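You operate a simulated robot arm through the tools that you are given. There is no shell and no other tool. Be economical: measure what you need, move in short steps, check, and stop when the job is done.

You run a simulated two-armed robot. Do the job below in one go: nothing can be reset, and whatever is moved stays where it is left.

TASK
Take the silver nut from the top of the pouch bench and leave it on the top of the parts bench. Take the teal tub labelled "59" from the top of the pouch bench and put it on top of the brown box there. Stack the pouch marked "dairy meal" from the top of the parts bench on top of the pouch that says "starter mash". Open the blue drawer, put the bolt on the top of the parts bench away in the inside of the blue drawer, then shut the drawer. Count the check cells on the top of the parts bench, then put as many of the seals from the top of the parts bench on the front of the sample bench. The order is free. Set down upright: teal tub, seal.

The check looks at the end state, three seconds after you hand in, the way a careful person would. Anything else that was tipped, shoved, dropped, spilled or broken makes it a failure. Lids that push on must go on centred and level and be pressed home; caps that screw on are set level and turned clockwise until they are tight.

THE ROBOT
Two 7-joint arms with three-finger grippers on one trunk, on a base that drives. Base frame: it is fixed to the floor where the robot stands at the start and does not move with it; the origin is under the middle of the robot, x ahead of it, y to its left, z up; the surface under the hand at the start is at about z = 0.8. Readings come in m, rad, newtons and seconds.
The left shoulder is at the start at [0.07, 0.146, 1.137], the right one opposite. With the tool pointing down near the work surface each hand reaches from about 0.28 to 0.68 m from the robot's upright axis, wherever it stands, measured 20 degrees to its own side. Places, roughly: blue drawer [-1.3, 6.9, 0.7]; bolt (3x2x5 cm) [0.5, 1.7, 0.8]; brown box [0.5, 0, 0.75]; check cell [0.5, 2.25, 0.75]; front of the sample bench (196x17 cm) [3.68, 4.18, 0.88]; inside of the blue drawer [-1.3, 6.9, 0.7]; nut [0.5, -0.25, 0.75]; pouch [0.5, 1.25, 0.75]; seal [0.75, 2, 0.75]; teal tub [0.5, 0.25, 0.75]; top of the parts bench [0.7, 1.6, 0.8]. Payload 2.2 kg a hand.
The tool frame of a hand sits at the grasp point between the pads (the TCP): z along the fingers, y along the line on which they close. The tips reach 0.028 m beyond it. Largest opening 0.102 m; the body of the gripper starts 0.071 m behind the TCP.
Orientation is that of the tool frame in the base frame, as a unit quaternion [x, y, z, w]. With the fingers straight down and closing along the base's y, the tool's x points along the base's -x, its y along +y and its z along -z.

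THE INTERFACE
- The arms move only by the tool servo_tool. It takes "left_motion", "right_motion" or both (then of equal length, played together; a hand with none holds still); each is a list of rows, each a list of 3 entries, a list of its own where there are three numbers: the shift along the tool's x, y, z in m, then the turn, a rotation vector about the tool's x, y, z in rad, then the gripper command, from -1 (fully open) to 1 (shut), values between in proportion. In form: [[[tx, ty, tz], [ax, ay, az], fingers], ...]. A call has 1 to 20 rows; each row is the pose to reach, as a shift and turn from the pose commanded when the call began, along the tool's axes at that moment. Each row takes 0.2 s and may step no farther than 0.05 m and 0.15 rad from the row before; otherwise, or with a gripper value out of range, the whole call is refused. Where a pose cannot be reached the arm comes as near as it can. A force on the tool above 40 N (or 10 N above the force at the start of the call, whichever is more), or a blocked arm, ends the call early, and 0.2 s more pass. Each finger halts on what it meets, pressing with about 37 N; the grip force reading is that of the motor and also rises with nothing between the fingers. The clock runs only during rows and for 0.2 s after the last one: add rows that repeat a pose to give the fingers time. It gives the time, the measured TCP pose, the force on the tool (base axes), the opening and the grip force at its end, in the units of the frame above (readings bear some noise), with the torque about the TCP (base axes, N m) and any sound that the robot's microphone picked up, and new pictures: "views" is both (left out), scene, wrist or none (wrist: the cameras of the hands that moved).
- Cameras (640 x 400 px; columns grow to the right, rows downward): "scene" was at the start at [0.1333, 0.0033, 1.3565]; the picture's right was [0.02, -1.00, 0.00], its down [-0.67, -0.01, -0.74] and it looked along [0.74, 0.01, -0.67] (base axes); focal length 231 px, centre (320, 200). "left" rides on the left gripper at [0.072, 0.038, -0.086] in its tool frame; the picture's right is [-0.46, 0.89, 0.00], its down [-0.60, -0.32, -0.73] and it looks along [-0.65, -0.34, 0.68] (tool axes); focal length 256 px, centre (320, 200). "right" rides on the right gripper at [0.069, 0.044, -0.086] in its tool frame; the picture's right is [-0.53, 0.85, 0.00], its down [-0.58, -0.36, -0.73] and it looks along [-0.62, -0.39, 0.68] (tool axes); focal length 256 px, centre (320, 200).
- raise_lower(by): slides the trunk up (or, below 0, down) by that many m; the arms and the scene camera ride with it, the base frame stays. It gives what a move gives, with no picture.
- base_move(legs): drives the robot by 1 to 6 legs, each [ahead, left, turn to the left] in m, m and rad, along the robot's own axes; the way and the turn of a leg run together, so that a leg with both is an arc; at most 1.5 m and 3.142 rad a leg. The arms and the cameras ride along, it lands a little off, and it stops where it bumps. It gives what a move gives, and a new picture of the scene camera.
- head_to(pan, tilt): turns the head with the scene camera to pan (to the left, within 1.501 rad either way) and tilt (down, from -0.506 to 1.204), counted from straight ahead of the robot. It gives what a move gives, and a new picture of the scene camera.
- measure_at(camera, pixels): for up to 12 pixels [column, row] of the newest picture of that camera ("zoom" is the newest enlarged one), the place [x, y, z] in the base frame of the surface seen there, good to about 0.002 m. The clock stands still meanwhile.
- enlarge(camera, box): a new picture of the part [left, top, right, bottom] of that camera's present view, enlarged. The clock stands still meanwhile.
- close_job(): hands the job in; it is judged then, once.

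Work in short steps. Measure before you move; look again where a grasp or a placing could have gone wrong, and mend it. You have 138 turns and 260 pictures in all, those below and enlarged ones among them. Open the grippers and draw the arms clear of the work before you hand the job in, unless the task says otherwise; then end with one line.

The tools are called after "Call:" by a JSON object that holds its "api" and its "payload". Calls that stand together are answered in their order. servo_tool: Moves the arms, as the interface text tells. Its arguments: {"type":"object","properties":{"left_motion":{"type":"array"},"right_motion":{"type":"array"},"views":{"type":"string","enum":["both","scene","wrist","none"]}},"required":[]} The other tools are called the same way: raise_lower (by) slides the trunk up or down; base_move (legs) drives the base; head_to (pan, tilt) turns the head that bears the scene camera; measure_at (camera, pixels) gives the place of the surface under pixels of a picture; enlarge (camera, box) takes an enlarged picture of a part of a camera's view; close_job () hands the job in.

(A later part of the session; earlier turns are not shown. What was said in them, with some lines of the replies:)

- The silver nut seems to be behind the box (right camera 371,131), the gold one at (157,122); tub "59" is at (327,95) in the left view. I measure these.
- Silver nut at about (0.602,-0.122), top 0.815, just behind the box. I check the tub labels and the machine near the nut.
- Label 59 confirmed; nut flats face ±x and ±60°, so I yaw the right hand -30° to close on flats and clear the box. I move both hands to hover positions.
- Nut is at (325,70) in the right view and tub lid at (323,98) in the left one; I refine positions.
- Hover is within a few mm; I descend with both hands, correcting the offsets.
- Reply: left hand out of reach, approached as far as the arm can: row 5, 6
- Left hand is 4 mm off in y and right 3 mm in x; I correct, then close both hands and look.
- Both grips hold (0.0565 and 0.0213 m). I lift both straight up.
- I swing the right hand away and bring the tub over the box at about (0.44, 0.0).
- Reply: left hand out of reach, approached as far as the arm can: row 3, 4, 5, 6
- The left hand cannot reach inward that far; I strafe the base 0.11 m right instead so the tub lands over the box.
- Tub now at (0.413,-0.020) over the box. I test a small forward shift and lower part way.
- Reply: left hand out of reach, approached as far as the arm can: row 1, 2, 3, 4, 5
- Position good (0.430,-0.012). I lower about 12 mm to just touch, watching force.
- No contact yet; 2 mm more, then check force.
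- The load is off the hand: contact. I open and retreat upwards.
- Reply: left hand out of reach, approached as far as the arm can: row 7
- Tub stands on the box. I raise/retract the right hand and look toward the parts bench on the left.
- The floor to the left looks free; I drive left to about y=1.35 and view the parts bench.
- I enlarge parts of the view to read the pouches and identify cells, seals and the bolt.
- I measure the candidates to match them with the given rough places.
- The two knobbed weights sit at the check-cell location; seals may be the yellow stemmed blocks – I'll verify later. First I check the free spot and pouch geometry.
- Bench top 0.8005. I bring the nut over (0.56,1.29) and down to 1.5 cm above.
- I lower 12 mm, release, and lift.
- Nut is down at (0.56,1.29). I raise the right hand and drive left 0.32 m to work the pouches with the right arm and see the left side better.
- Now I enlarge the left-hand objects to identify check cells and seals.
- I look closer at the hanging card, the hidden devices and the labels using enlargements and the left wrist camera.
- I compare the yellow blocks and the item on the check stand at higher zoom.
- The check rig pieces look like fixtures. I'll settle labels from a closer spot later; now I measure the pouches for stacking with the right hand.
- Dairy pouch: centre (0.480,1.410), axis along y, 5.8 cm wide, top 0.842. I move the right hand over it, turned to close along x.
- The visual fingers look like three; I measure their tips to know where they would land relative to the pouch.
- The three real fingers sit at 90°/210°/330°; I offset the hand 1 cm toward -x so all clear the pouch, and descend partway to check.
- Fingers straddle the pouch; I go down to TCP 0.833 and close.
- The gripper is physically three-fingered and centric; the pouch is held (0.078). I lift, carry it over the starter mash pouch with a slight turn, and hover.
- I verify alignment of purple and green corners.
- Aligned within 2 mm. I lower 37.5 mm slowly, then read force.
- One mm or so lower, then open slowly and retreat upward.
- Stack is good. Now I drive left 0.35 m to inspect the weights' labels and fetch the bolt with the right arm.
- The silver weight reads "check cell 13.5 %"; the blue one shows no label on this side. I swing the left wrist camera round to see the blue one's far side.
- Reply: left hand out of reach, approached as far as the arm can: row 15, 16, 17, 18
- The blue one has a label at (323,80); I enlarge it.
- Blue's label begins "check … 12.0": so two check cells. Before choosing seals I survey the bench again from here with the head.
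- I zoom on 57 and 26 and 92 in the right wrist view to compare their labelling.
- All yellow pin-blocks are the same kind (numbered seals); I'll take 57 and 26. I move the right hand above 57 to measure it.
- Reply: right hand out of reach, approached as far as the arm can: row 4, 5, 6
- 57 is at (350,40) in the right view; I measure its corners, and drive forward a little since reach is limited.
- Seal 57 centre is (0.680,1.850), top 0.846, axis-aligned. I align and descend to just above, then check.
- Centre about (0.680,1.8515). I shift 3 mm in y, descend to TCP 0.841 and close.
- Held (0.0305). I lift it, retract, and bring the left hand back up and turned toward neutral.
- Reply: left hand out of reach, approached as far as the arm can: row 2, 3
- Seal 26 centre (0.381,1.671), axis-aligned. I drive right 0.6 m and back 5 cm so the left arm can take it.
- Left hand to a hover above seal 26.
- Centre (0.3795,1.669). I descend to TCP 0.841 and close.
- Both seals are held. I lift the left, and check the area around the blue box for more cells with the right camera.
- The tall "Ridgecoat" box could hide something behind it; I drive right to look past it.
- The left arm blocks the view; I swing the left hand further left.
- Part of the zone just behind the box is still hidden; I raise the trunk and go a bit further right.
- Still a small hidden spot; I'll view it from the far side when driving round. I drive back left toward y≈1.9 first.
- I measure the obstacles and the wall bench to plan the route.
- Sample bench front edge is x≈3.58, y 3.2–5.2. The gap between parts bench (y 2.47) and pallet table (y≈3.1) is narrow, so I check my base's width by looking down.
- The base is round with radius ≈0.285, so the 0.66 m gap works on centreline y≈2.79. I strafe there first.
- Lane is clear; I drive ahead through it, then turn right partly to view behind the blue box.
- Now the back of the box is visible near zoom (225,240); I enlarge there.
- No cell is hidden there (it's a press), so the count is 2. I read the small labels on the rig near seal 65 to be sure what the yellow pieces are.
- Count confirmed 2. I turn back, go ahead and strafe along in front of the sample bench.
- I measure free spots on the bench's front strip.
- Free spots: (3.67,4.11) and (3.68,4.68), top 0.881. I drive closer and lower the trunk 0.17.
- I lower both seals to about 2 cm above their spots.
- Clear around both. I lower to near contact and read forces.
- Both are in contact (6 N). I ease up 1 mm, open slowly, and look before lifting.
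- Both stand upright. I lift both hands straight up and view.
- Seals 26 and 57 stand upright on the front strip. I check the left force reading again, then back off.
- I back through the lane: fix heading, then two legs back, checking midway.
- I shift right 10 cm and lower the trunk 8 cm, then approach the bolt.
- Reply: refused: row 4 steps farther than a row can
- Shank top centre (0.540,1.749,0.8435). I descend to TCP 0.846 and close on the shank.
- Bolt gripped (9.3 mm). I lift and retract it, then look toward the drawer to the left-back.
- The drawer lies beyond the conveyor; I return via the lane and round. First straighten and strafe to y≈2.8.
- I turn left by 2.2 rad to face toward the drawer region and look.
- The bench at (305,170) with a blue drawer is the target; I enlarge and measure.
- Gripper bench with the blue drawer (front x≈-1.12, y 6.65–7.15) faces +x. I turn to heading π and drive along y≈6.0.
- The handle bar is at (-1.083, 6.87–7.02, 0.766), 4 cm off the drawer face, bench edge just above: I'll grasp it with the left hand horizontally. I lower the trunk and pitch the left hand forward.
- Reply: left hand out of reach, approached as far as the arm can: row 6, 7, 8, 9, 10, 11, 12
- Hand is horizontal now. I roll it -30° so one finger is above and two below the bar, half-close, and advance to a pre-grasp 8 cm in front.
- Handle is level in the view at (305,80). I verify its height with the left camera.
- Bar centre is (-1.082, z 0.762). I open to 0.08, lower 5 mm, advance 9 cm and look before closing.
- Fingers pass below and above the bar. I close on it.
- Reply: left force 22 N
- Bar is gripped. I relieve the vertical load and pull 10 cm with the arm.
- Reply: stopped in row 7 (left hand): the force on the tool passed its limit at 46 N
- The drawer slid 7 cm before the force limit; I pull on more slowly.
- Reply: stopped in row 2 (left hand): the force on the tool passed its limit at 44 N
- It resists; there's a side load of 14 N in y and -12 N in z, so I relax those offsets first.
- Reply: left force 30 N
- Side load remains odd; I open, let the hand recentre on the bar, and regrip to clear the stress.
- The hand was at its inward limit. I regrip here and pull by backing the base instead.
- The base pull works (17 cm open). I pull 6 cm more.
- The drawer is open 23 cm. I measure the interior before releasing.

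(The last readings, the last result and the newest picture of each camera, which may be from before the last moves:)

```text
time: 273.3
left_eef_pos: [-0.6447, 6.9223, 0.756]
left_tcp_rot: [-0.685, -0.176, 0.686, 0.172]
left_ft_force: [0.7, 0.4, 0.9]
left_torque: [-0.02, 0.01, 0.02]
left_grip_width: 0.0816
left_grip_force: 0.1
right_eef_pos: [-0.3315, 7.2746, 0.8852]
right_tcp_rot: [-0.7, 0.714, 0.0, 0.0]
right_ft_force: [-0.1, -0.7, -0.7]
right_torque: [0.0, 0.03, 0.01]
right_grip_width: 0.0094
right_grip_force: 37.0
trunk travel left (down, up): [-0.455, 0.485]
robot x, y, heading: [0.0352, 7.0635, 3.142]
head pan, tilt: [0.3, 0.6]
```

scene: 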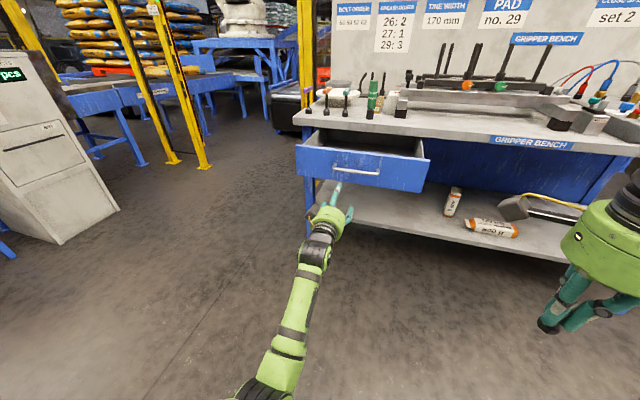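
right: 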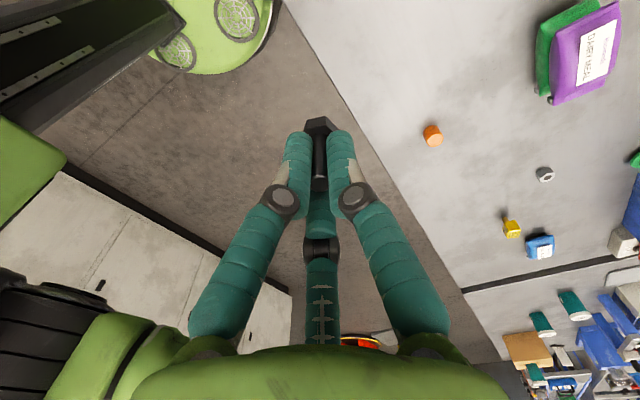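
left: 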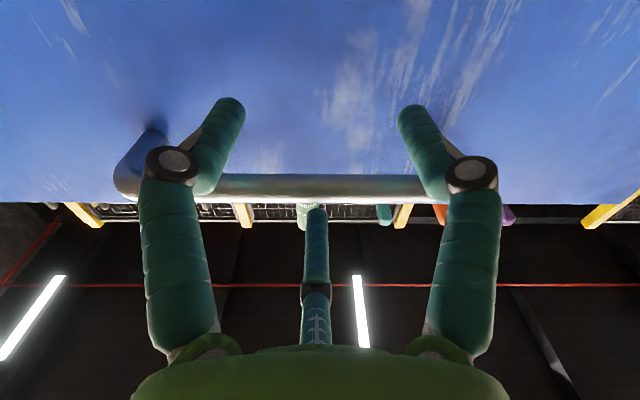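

Interior floor z 0.70, reachable for x -0.90…-1.12. I move the left hand aside (keeping its pose), raise the right slightly, and reposition the base so the right hand is over the drawer.

Call:
{"api": "servo_tool", "payload": {"left_motion": [[[-0.02, 0.036, 0], [0, 0, 0], -0.6], [[-0.041, 0.072, 0], [0, 0, 0], -0.6], [[-0.062, 0.108, 0], [0, 0, 0], -0.6], [[-0.083, 0.144, 0], [0, 0, 0], -0.6], [[-0.104, 0.18, 0], [0, 0, 0], -0.6], [[-0.125, 0.2165, 0], [0, 0, 0], -0.6]], "right_motion": [[[0, 0, -0.02], [0, 0, 0], 1], [[0, 0, -0.04], [0, 0, 0], 1], [[0, 0, -0.07], [0, 0, 0], 1], [[0, 0, -0.07], [0, 0, 0], 1], [[0, 0, -0.07], [0, 0, 0], 1], [[0, 0, -0.07], [0, 0, 0], 1]], "views": "none"}}

Call:
{"api": "base_move", "payload": {"legs": [[0, 0.31, 0], [0.25, 0, 0]]}}

```text
time: 274.7
left_eef_pos: [-0.646, 6.6711, 0.7623]
left_tcp_rot: [-0.685, -0.177, 0.686, 0.172]
left_ft_force: [-0.6, -0.8, -0.5]
left_torque: [0.02, -0.01, 0.0]
left_grip_width: 0.0816
left_grip_force: 0.0
right_eef_pos: [-0.3351, 7.2738, 0.9543]
right_tcp_rot: [-0.699, 0.715, 0.0, -0.001]
right_ft_force: [0.2, 0.2, -0.3]
right_torque: [-0.01, 0.04, -0.02]
right_grip_width: 0.0095
right_grip_force: 36.4
trunk travel left (down, up): [-0.455, 0.485]
robot x, y, heading: [0.0356, 7.0629, 3.144]
head pan, tilt: [0.3, 0.6]
```

```text
time: 278.3
left_eef_pos: [-0.8973, 6.3583, 0.7628]
left_tcp_rot: [-0.685, -0.176, 0.685, 0.172]
left_ft_force: [-0.4, 0.3, -0.4]
left_torque: [-0.01, -0.01, 0.01]
left_grip_width: 0.0817
left_grip_force: 0.2
right_eef_pos: [-0.5875, 6.9596, 0.9549]
right_tcp_rot: [-0.699, 0.715, 0.0, 0.0]
right_ft_force: [-1.1, 0.4, -0.1]
right_torque: [-0.03, 0.0, -0.03]
right_grip_width: 0.0093
right_grip_force: 36.9
trunk travel left (down, up): [-0.455, 0.485]
robot x, y, heading: [-0.2136, 6.7524, -3.143]
head pan, tilt: [0.3, 0.6]
```

scene: 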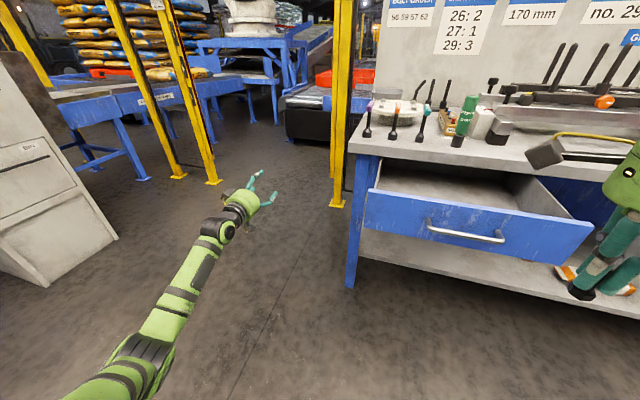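

Call:
{"api": "base_move", "payload": {"legs": [[0.25, 0, 0]]}}

Call:
{"api": "head_to", "payload": {"pan": -0.3, "tilt": 0.8}}

```text
time: 280.1
left_eef_pos: [-1.1479, 6.3566, 0.7642]
left_tcp_rot: [0.685, 0.178, -0.685, -0.171]
left_ft_force: [0.1, 0.5, 0.2]
left_torque: [-0.02, 0.02, 0.0]
left_grip_width: 0.0816
left_grip_force: 0.0
right_eef_pos: [-0.8384, 6.959, 0.9552]
right_tcp_rot: [-0.699, 0.715, 0.0, -0.001]
right_ft_force: [-1.3, 0.0, -0.1]
right_torque: [-0.02, 0.0, -0.03]
right_grip_width: 0.0099
right_grip_force: 36.8
trunk travel left (down, up): [-0.455, 0.485]
robot x, y, heading: [-0.468, 6.7534, -3.14]
head pan, tilt: [0.3, 0.6]
```

scene: 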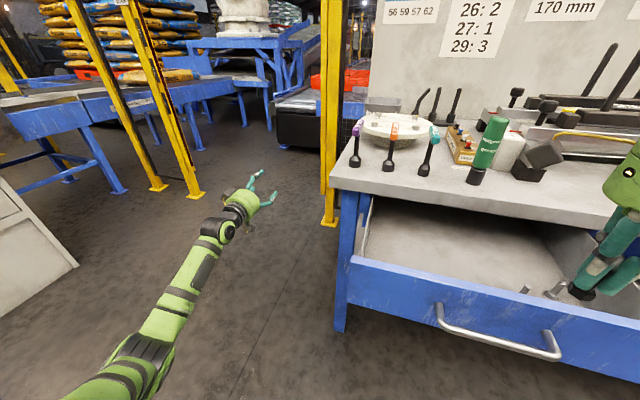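

```text
time: 281.1
left_eef_pos: [-1.1466, 6.3566, 0.7623]
left_tcp_rot: [-0.685, -0.177, 0.686, 0.172]
left_ft_force: [0.6, 0.3, -0.8]
left_torque: [-0.01, -0.01, 0.01]
left_grip_width: 0.0815
left_grip_force: 0.0
right_eef_pos: [-0.8375, 6.9593, 0.9548]
right_tcp_rot: [-0.699, 0.715, 0.0, 0.0]
right_ft_force: [-0.6, 0.7, -0.5]
right_torque: [-0.02, 0.01, 0.01]
right_grip_width: 0.0097
right_grip_force: 36.9
trunk travel left (down, up): [-0.455, 0.485]
robot x, y, heading: [-0.4654, 6.751, -3.14]
head pan, tilt: [-0.3, 0.799]
```

scene: 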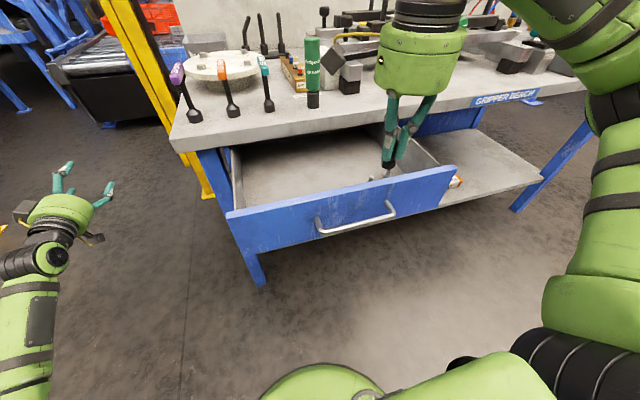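

I see small things in the drawer near (377,176); I measure them and the tube near the bench edge.

Call:
{"api": "measure_at", "payload": {"camera": "scene", "pixels": [[375, 178], [385, 172], [330, 180], [300, 185], [420, 160], [313, 100], [313, 45], [350, 75], [392, 165], [350, 195], [285, 205]]}}

Call:
{"api": "enlarge", "payload": {"camera": "scene", "box": [220, 120, 470, 250]}}

```text
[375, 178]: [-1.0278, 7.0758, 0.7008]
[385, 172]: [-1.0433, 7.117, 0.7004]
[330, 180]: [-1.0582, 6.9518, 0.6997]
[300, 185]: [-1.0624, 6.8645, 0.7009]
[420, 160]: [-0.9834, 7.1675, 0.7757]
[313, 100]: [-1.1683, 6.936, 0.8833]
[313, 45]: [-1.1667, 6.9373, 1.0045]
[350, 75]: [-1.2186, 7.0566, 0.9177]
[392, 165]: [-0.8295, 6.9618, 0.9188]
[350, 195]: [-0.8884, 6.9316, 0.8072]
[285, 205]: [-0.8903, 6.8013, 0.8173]
```

```text
2.56 times, centred on (345, 185) of scene
```

zoom: 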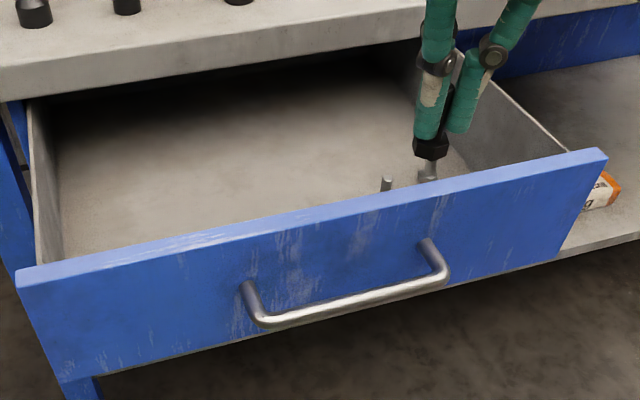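

Two pins stand in the drawer's front right, so I'll place the bolt left of them at about (-1.01,6.86). I strafe left 10 cm, then advance the hand above.

Call:
{"api": "base_move", "payload": {"legs": [[0, 0.1, 0]]}}

Call:
{"api": "servo_tool", "payload": {"right_motion": [[[0, 0.04, 0], [0, 0, 0], 1], [[0, 0.08, 0], [0, 0, 0], 1], [[0, 0.12, 0], [0, 0, 0], 1], [[0, 0.165, 0], [0, 0, 0], 1], [[0, 0.165, 0.04], [0, 0, 0], 1], [[0, 0.165, 0.04], [0, 0, 0], 1]], "views": "both"}}

```text
time: 282.2
left_eef_pos: [-1.1486, 6.2589, 0.7628]
left_tcp_rot: [-0.685, -0.176, 0.686, 0.171]
left_ft_force: [0.4, -0.7, -1.0]
left_torque: [0.0, 0.01, -0.02]
left_grip_width: 0.0816
left_grip_force: 0.0
right_eef_pos: [-0.8375, 6.8607, 0.9561]
right_tcp_rot: [-0.7, 0.714, 0.0, -0.001]
right_ft_force: [0.4, -0.3, -1.1]
right_torque: [0.01, -0.01, -0.01]
right_grip_width: 0.0098
right_grip_force: 37.2
trunk travel left (down, up): [-0.455, 0.485]
robot x, y, heading: [-0.4662, 6.6524, -3.14]
head pan, tilt: [-0.3, 0.799]
```

scene: 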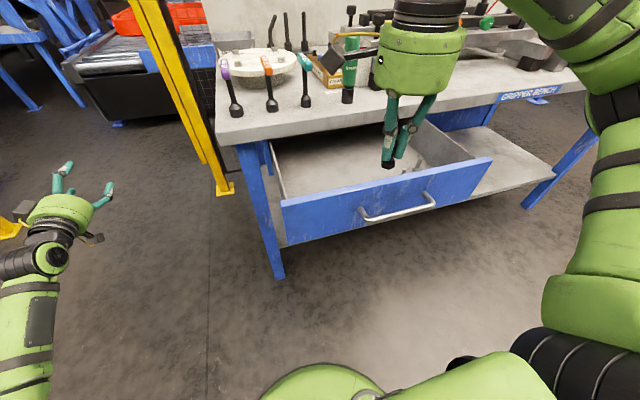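

```text
time: 283.6
left_eef_pos: [-1.1479, 6.2588, 0.762]
left_tcp_rot: [-0.685, -0.178, 0.686, 0.171]
left_ft_force: [-0.3, 0.3, -1.1]
left_torque: [0.02, 0.02, -0.02]
left_grip_width: 0.0815
left_grip_force: 0.0
right_eef_pos: [-1.0013, 6.8654, 0.9138]
right_tcp_rot: [-0.699, 0.715, 0.001, 0.0]
right_ft_force: [-0.9, 0.0, -0.1]
right_torque: [0.04, 0.01, 0.01]
right_grip_width: 0.0094
right_grip_force: 37.4
trunk travel left (down, up): [-0.455, 0.485]
robot x, y, heading: [-0.4645, 6.6503, -3.141]
head pan, tilt: [-0.3, 0.799]
```

scene: 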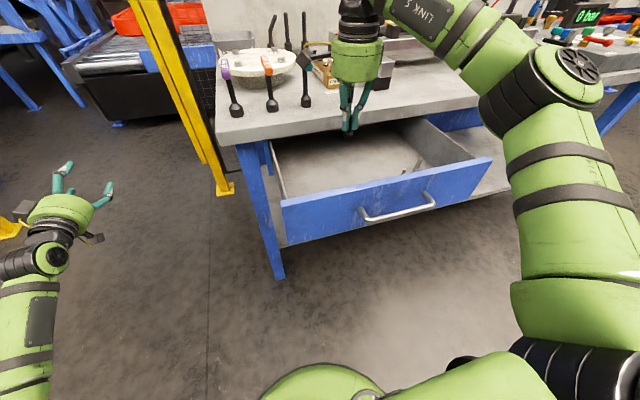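
right: 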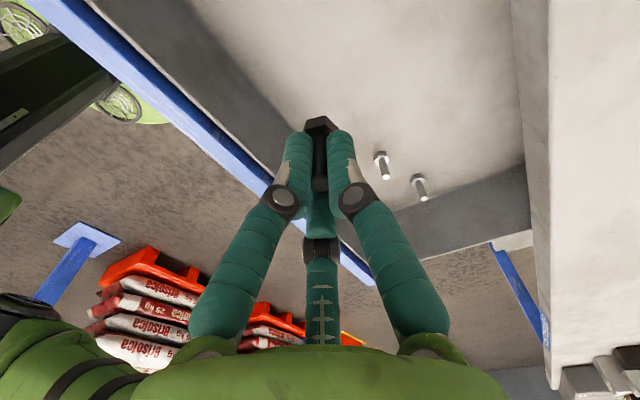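

Two silver bolts stand at right of the spot; the spot below is free. I lower to just above the drawer floor.

Call:
{"api": "servo_tool", "payload": {"right_motion": [[[0, 0, 0.04], [0, 0, 0], 1], [[0, 0, 0.08], [0, 0, 0], 1], [[0, 0, 0.115], [0, 0, 0], 1], [[0, 0, 0.145], [0, 0, 0], 1], [[0, 0, 0.162], [0, 0, 0], 1], [[0, 0, 0.165], [0, 0, 0], 1], [[0, 0, 0.165], [0, 0, 0], 1]], "views": "both"}}

```text
time: 285.2
left_eef_pos: [-1.1482, 6.2583, 0.7623]
left_tcp_rot: [-0.685, -0.177, 0.686, 0.172]
left_ft_force: [0.2, -0.7, -0.2]
left_torque: [-0.03, 0.03, -0.02]
left_grip_width: 0.0816
left_grip_force: 0.0
right_eef_pos: [-1.0033, 6.8667, 0.749]
right_tcp_rot: [-0.699, 0.715, 0.0, 0.0]
right_ft_force: [0.0, 0.5, -0.9]
right_torque: [-0.04, -0.01, 0.02]
right_grip_width: 0.0095
right_grip_force: 36.8
trunk travel left (down, up): [-0.455, 0.485]
robot x, y, heading: [-0.4654, 6.6552, -3.144]
head pan, tilt: [-0.3, 0.799]
```

scene: 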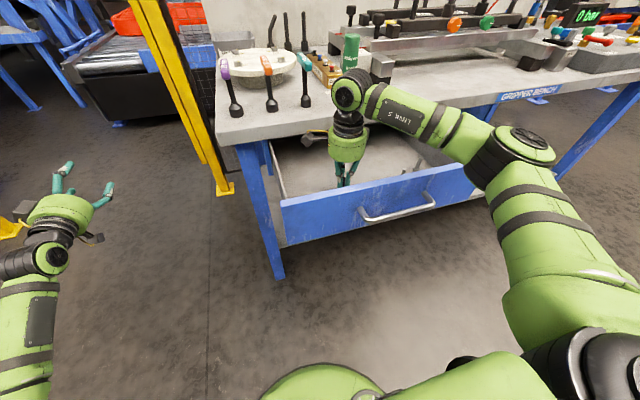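
right: 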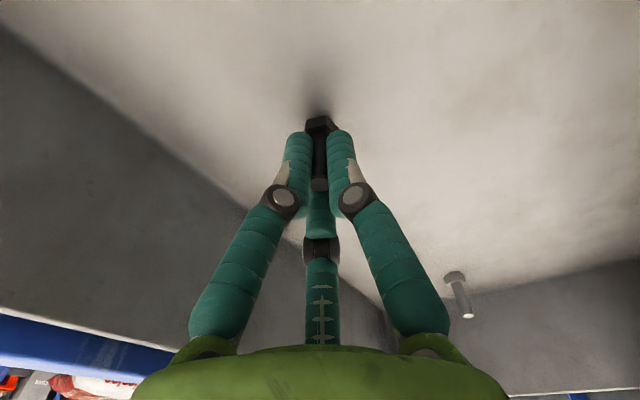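

Call:
{"api": "servo_tool", "payload": {"right_motion": [[[0, 0, 0.0015], [0, 0, 0], 1], [[0, 0, 0.003], [0, 0, 0], 1], [[0, 0, 0.003], [0, 0, 0], 1]], "views": "none"}}

```text
time: 286.1
left_eef_pos: [-1.1487, 6.259, 0.7616]
left_tcp_rot: [-0.685, -0.177, 0.685, 0.173]
left_ft_force: [-0.4, 0.4, 0.1]
left_torque: [0.0, 0.01, 0.0]
left_grip_width: 0.0815
left_grip_force: 0.1
right_eef_pos: [-1.002, 6.8657, 0.7467]
right_tcp_rot: [-0.699, 0.715, 0.0, 0.0]
right_ft_force: [-0.2, 0.7, 0.0]
right_torque: [-0.02, -0.01, 0.01]
right_grip_width: 0.0096
right_grip_force: 37.2
trunk travel left (down, up): [-0.455, 0.485]
robot x, y, heading: [-0.4622, 6.6534, -3.144]
head pan, tilt: [-0.3, 0.799]
```

One more millimetre and a bit, then release gently and lift.

Call:
{"api": "servo_tool", "payload": {"right_motion": [[[0, 0, 0.001], [0, 0, 0], 1], [[0, 0, 0.0015], [0, 0, 0], 1], [[0, 0, 0.0015], [0, 0, 0], 0.7], [[0, 0, 0.0015], [0, 0, 0], 0.3], [[0, 0, 0.0015], [0, 0, 0], -0.2], [[0, 0, 0.0015], [0, 0, 0], -0.5], [[0, 0, 0.0015], [0, 0, 0], -0.5], [[0, 0, -0.03], [0, 0, 0], -0.5], [[0, 0, -0.07], [0, 0, 0], -0.5], [[0, 0, -0.12], [0, 0, 0], -0.5], [[0, 0, -0.17], [0, 0, 0], -0.5], [[0, 0, -0.21], [0, 0, 0], -0.5]], "views": "wrist"}}

```text
time: 288.6
left_eef_pos: [-1.1467, 6.2588, 0.7629]
left_tcp_rot: [-0.685, -0.176, 0.686, 0.172]
left_ft_force: [0.1, 0.2, -0.2]
left_torque: [-0.03, 0.0, 0.0]
left_grip_width: 0.0816
left_grip_force: 0.0
right_eef_pos: [-1.0016, 6.8644, 0.9555]
right_tcp_rot: [-0.699, 0.715, 0.001, -0.001]
right_ft_force: [-0.3, 0.3, 0.1]
right_torque: [-0.02, 0.01, -0.01]
right_grip_width: 0.0764
right_grip_force: 0.1
trunk travel left (down, up): [-0.455, 0.485]
robot x, y, heading: [-0.4648, 6.6514, -3.138]
head pan, tilt: [-0.3, 0.799]
```

right: 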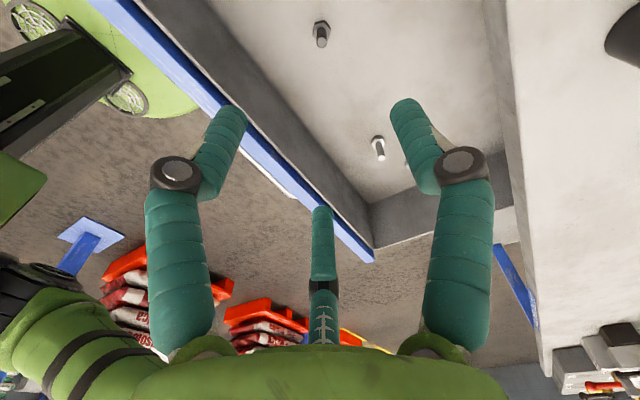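

The bolt stands in the drawer clear of everything. I retract the right hand, back off, and strafe right to bring the left hand before the handle.

Call:
{"api": "servo_tool", "payload": {"right_motion": [[[0, -0.04, -0.01], [0, 0, 0], -0.5], [[0, -0.08, -0.02], [0, 0, 0], -0.5], [[0, -0.12, -0.03], [0, 0, 0], -0.5], [[0, -0.165, -0.03], [0, 0, 0], -0.5], [[0, -0.2, -0.03], [0, 0, 0], -0.5]], "views": "none"}}

Call:
{"api": "base_move", "payload": {"legs": [[-0.43, 0, 0], [0, -0.48, 0]]}}

```text
time: 289.9
left_eef_pos: [-1.1474, 6.2591, 0.7631]
left_tcp_rot: [-0.685, -0.177, 0.686, 0.171]
left_ft_force: [0.6, -0.4, 0.5]
left_torque: [0.0, -0.02, 0.01]
left_grip_width: 0.0813
left_grip_force: 0.2
right_eef_pos: [-0.8004, 6.861, 0.9852]
right_tcp_rot: [-0.698, 0.716, 0.0, 0.0]
right_ft_force: [0.4, 0.1, -0.3]
right_torque: [0.02, 0.01, 0.0]
right_grip_width: 0.0767
right_grip_force: 0.0
trunk travel left (down, up): [-0.455, 0.485]
robot x, y, heading: [-0.4664, 6.6539, -3.139]
head pan, tilt: [-0.3, 0.799]
```

```text
time: 295.0
left_eef_pos: [-0.7198, 6.746, 0.7641]
left_tcp_rot: [-0.685, -0.176, 0.686, 0.171]
left_ft_force: [-0.2, 0.0, 0.4]
left_torque: [-0.01, -0.01, 0.01]
left_grip_width: 0.0816
left_grip_force: 0.0
right_eef_pos: [-0.371, 7.3499, 0.9847]
right_tcp_rot: [-0.699, 0.715, 0.0, -0.001]
right_ft_force: [0.5, -0.5, 0.1]
right_torque: [-0.02, 0.01, -0.01]
right_grip_width: 0.0762
right_grip_force: 0.1
trunk travel left (down, up): [-0.455, 0.485]
robot x, y, heading: [-0.035, 7.1391, 3.14]
head pan, tilt: [-0.3, 0.799]
```

scene: 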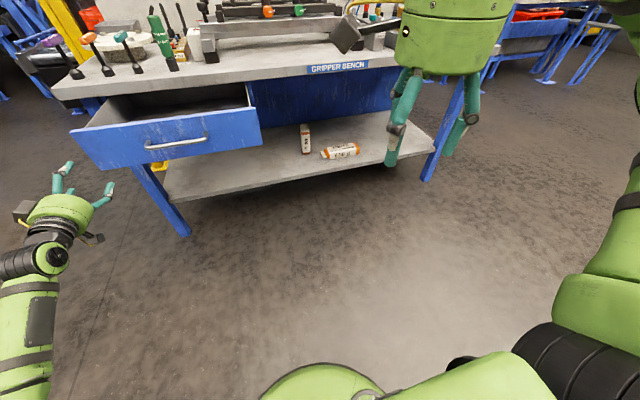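

I shift the left hand to y 6.931 in front of the bar and take a look.

Call:
{"api": "servo_tool", "payload": {"left_motion": [[[0.02, -0.035, 0], [0, 0, 0], -0.6], [[0.04, -0.07, 0], [0, 0, 0], -0.6], [[0.06, -0.105, 0], [0, 0, 0], -0.6], [[0.08, -0.14, 0.01], [0, 0, 0], -0.6], [[0.096, -0.158, 0.04], [0, 0, 0], -0.6], [[0.096, -0.158, 0.04], [0, 0, 0], -0.6]], "views": "wrist"}}

Call:
{"api": "measure_at", "payload": {"camera": "left", "pixels": [[305, 75], [305, 85], [305, 95], [305, 105], [305, 115]]}}

```text
time: 296.4
left_eef_pos: [-0.7609, 6.9316, 0.7544]
left_tcp_rot: [-0.685, -0.177, 0.686, 0.171]
left_ft_force: [-0.5, -0.3, 0.2]
left_torque: [0.0, 0.0, -0.03]
left_grip_width: 0.0818
left_grip_force: 0.1
right_eef_pos: [-0.3723, 7.3489, 0.9855]
right_tcp_rot: [-0.7, 0.715, 0.001, 0.0]
right_ft_force: [0.5, -0.6, 0.3]
right_torque: [0.02, -0.01, -0.01]
right_grip_width: 0.0765
right_grip_force: 0.0
trunk travel left (down, up): [-0.455, 0.485]
robot x, y, heading: [-0.0367, 7.1395, 3.138]
head pan, tilt: [-0.3, 0.799]
```

left: 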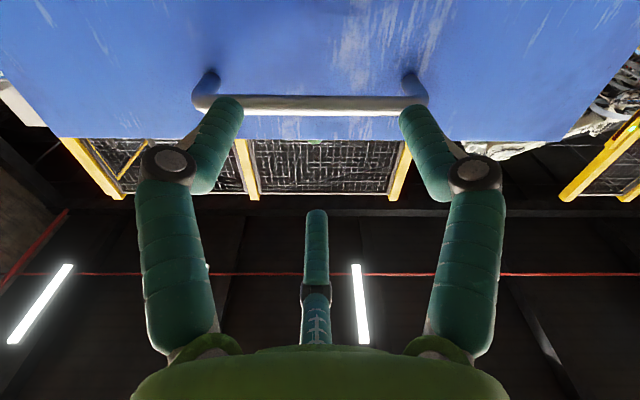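

```text
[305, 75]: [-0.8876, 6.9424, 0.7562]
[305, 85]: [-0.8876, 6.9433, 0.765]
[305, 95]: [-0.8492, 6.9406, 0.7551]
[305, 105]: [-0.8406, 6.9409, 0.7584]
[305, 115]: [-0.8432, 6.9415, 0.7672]
```

Bar centre is z 0.762, x -0.846. I adjust, advance 8.5 cm and close.

Call:
{"api": "servo_tool", "payload": {"left_motion": [[[-0.0035, -0.009, 0.01], [0, 0, 0], -0.6], [[-0.0035, -0.009, 0.04], [0, 0, 0], -0.6], [[-0.0035, -0.009, 0.07], [0, 0, 0], -0.6], [[-0.0035, -0.009, 0.085], [0, 0, 0], -0.6], [[-0.0035, -0.009, 0.085], [0, 0, 0], -0.6], [[-0.0035, -0.009, 0.085], [0, 0, 0], -0.1], [[-0.0035, -0.009, 0.085], [0, 0, 0], 0.4], [[-0.0035, -0.009, 0.085], [0, 0, 0], 1], [[-0.0035, -0.009, 0.085], [0, 0, 0], 1]], "views": "wrist"}}

```text
time: 298.4
left_eef_pos: [-0.8466, 6.9326, 0.7562]
left_tcp_rot: [0.688, 0.179, -0.682, -0.172]
left_ft_force: [1.4, -10.8, -12.4]
left_torque: [0.83, -0.1, 0.66]
left_grip_width: 0.0219
left_grip_force: 44.4
right_eef_pos: [-0.3742, 7.344, 0.9842]
right_tcp_rot: [-0.699, 0.715, 0.0, 0.001]
right_ft_force: [-0.8, 0.5, -0.6]
right_torque: [0.01, -0.01, 0.0]
right_grip_width: 0.0766
right_grip_force: 0.1
trunk travel left (down, up): [-0.455, 0.485]
robot x, y, heading: [-0.0357, 7.1395, -3.141]
head pan, tilt: [-0.3, 0.799]
```

left: 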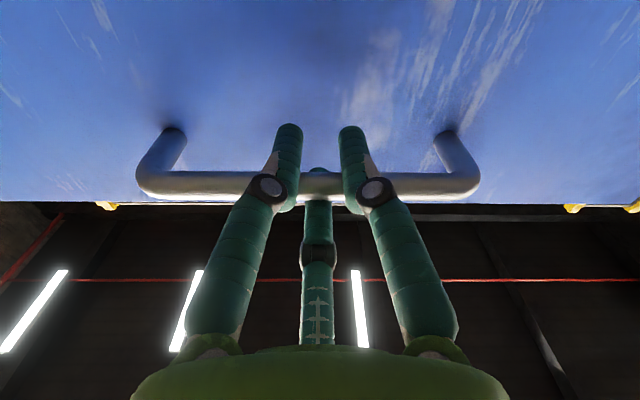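

Gripped. I push the drawer in by driving the base ahead 0.215 m.

Call:
{"api": "base_move", "payload": {"legs": [[0.215, 0, 0]]}}

```text
time: 300.0
left_eef_pos: [-1.0636, 6.9327, 0.7566]
left_tcp_rot: [0.687, 0.179, -0.683, -0.172]
left_ft_force: [1.1, -9.7, -14.7]
left_torque: [1.18, -0.11, -0.14]
left_grip_width: 0.0219
left_grip_force: 45.2
right_eef_pos: [-0.5926, 7.3456, 0.9853]
right_tcp_rot: [-0.699, 0.715, 0.001, 0.001]
right_ft_force: [-0.8, -0.4, -0.1]
right_torque: [0.01, 0.01, 0.0]
right_grip_width: 0.0764
right_grip_force: 0.0
trunk travel left (down, up): [-0.455, 0.485]
robot x, y, heading: [-0.2535, 7.1396, -3.141]
head pan, tilt: [-0.3, 0.799]
```

scene: 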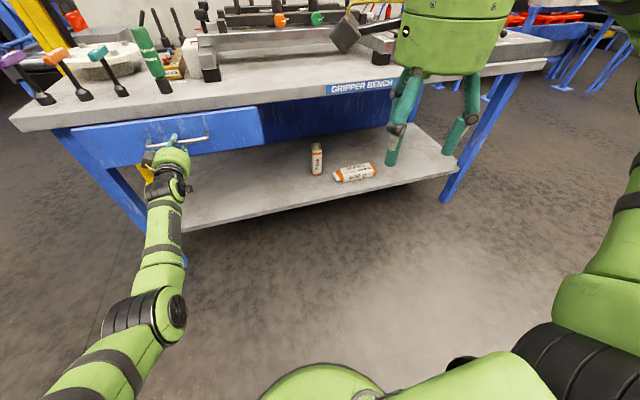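

About 18 mm remain; I finish with the arm in small steps until it meets the stop.

Call:
{"api": "servo_tool", "payload": {"left_motion": [[[0, 0, 0.004], [0, 0, 0], 1], [[0, 0, 0.008], [0, 0, 0], 1], [[0, 0, 0.012], [0, 0, 0], 1], [[0, 0, 0.016], [0, 0, 0], 1], [[0, 0, 0.02], [0, 0, 0], 1], [[0, 0, 0.024], [0, 0, 0], 1], [[0, 0, 0.027], [0, 0, 0], 1]], "views": "none"}}

Call:
{"api": "enlarge", "payload": {"camera": "scene", "box": [20, 80, 300, 240]}}

Call:
{"api": "measure_at", "payload": {"camera": "zoom", "pixels": [[150, 130], [500, 100], [230, 95], [400, 70], [420, 150], [250, 135]]}}

```text
time: 301.4
left_eef_pos: [-1.0792, 6.9335, 0.7565]
left_tcp_rot: [0.688, 0.182, -0.682, -0.171]
left_ft_force: [18.8, -1.1, 3.0]
left_torque: [0.94, 0.06, -0.03]
left_grip_width: 0.0218
left_grip_force: 45.0
right_eef_pos: [-0.5873, 7.3472, 0.9873]
right_tcp_rot: [-0.701, 0.713, 0.0, -0.001]
right_ft_force: [-0.3, 0.1, -0.9]
right_torque: [-0.03, 0.01, -0.01]
right_grip_width: 0.0765
right_grip_force: 0.0
trunk travel left (down, up): [-0.455, 0.485]
robot x, y, heading: [-0.2507, 7.1402, -3.135]
head pan, tilt: [-0.3, 0.799]
stopped in row 7 (left hand): the force on the tool passed its limit at 45 N (the readings are from after the stop); the commanded pose is now the measured one
```

```text
2.29 times, centred on (160, 160) of scene
```

zoom: 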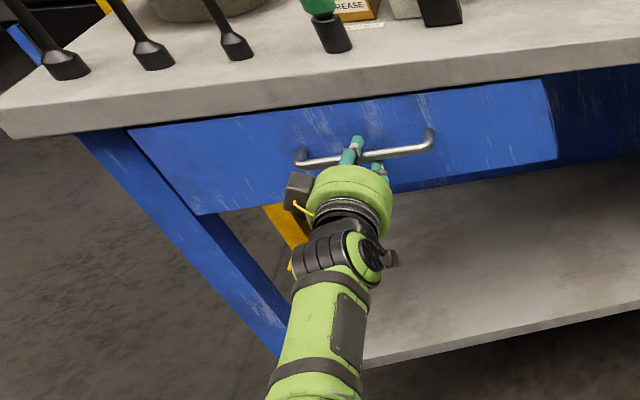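

```text
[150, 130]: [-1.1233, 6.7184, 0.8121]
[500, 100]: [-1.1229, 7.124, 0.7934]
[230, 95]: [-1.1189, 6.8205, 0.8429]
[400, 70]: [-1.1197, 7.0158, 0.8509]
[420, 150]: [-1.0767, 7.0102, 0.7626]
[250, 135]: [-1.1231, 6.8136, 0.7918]
```

The drawer face is back at x=-1.123 (fully shut). I release the handle, back the base away, and look.

Call:
{"api": "servo_tool", "payload": {"left_motion": [[[0, 0, -0.001], [0, 0, 0], 0.6], [[0, 0, -0.001], [0, 0, 0], 0.1], [[0, 0, -0.001], [0, 0, 0], -0.4], [[0, 0, -0.001], [0, 0, 0], -0.7], [[0, 0, -0.001], [0, 0, 0], -0.7]], "views": "none"}}

Call:
{"api": "base_move", "payload": {"legs": [[-0.4, 0, 0]]}}

Call:
{"api": "enlarge", "payload": {"camera": "scene", "box": [40, 0, 360, 200]}}

```text
time: 302.6
left_eef_pos: [-1.0813, 6.935, 0.752]
left_tcp_rot: [0.69, 0.179, -0.681, -0.17]
left_ft_force: [-0.1, 0.3, -0.2]
left_torque: [-0.03, 0.01, 0.02]
left_grip_width: 0.0868
left_grip_force: 0.0
right_eef_pos: [-0.5892, 7.3478, 0.986]
right_tcp_rot: [-0.7, 0.714, 0.0, -0.001]
right_ft_force: [0.0, 0.5, -0.3]
right_torque: [-0.04, 0.02, -0.01]
right_grip_width: 0.0762
right_grip_force: 0.0
trunk travel left (down, up): [-0.455, 0.485]
robot x, y, heading: [-0.2528, 7.1394, -3.134]
head pan, tilt: [-0.3, 0.799]
```

```text
time: 305.1
left_eef_pos: [-0.6829, 6.9338, 0.7527]
left_tcp_rot: [0.689, 0.181, -0.681, -0.168]
left_ft_force: [-0.7, 1.0, -0.8]
left_torque: [-0.04, -0.04, 0.01]
left_grip_width: 0.0868
left_grip_force: 0.1
right_eef_pos: [-0.1931, 7.3469, 0.9854]
right_tcp_rot: [-0.701, 0.713, 0.001, 0.0]
right_ft_force: [-0.3, -0.8, 0.2]
right_torque: [-0.01, 0.01, 0.02]
right_grip_width: 0.0766
right_grip_force: 0.0
trunk travel left (down, up): [-0.455, 0.485]
robot x, y, heading: [0.1449, 7.1439, -3.138]
head pan, tilt: [-0.3, 0.799]
```

scene: 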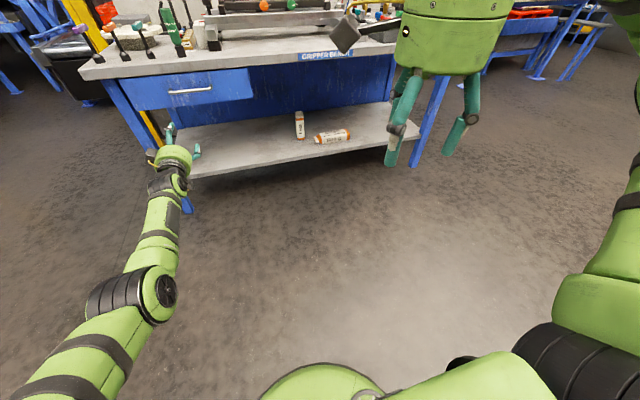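

```text
2.00 times, centred on (200, 100) of scene
```

zoom: 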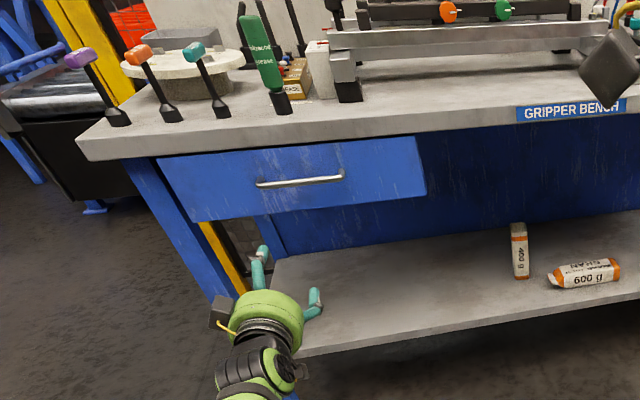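

Drawer is shut and everything is placed. I open both grippers fully before handing in.

Call:
{"api": "servo_tool", "payload": {"left_motion": [[[0, 0, 0], [0, 0, 0], -1], [[0, 0, 0], [0, 0, 0], -1]], "right_motion": [[[0, 0, 0], [0, 0, 0], -1], [[0, 0, 0], [0, 0, 0], -1]], "views": "none"}}

Call:
{"api": "close_job", "payload": {}}

```text
time: 305.7
left_eef_pos: [-0.6837, 6.9342, 0.7518]
left_tcp_rot: [0.689, 0.179, -0.681, -0.169]
left_ft_force: [-0.2, -0.3, 0.3]
left_torque: [0.03, 0.0, -0.01]
left_grip_width: 0.1021
left_grip_force: 0.1
right_eef_pos: [-0.1941, 7.3482, 0.9845]
right_tcp_rot: [-0.702, 0.713, 0.0, 0.0]
right_ft_force: [0.3, -0.3, 0.1]
right_torque: [0.03, 0.0, 0.03]
right_grip_width: 0.1021
right_grip_force: 0.0
trunk travel left (down, up): [-0.455, 0.485]
robot x, y, heading: [0.1421, 7.1413, -3.134]
head pan, tilt: [-0.3, 0.799]
```

```text
The job is handed in.
```

I finished all five parts and handed the job in: the silver nut is on the parts bench, tub 59 is on the brown box, dairy meal is on starter mash, the bolt is in the shut blue drawer, and seals 26 and 57 stand upright on the front of the sample bench, matching the two check cells I counted. Nothing on the bench is labelled "seal", so I took the yellow numbered pin-blocks to be the seals.
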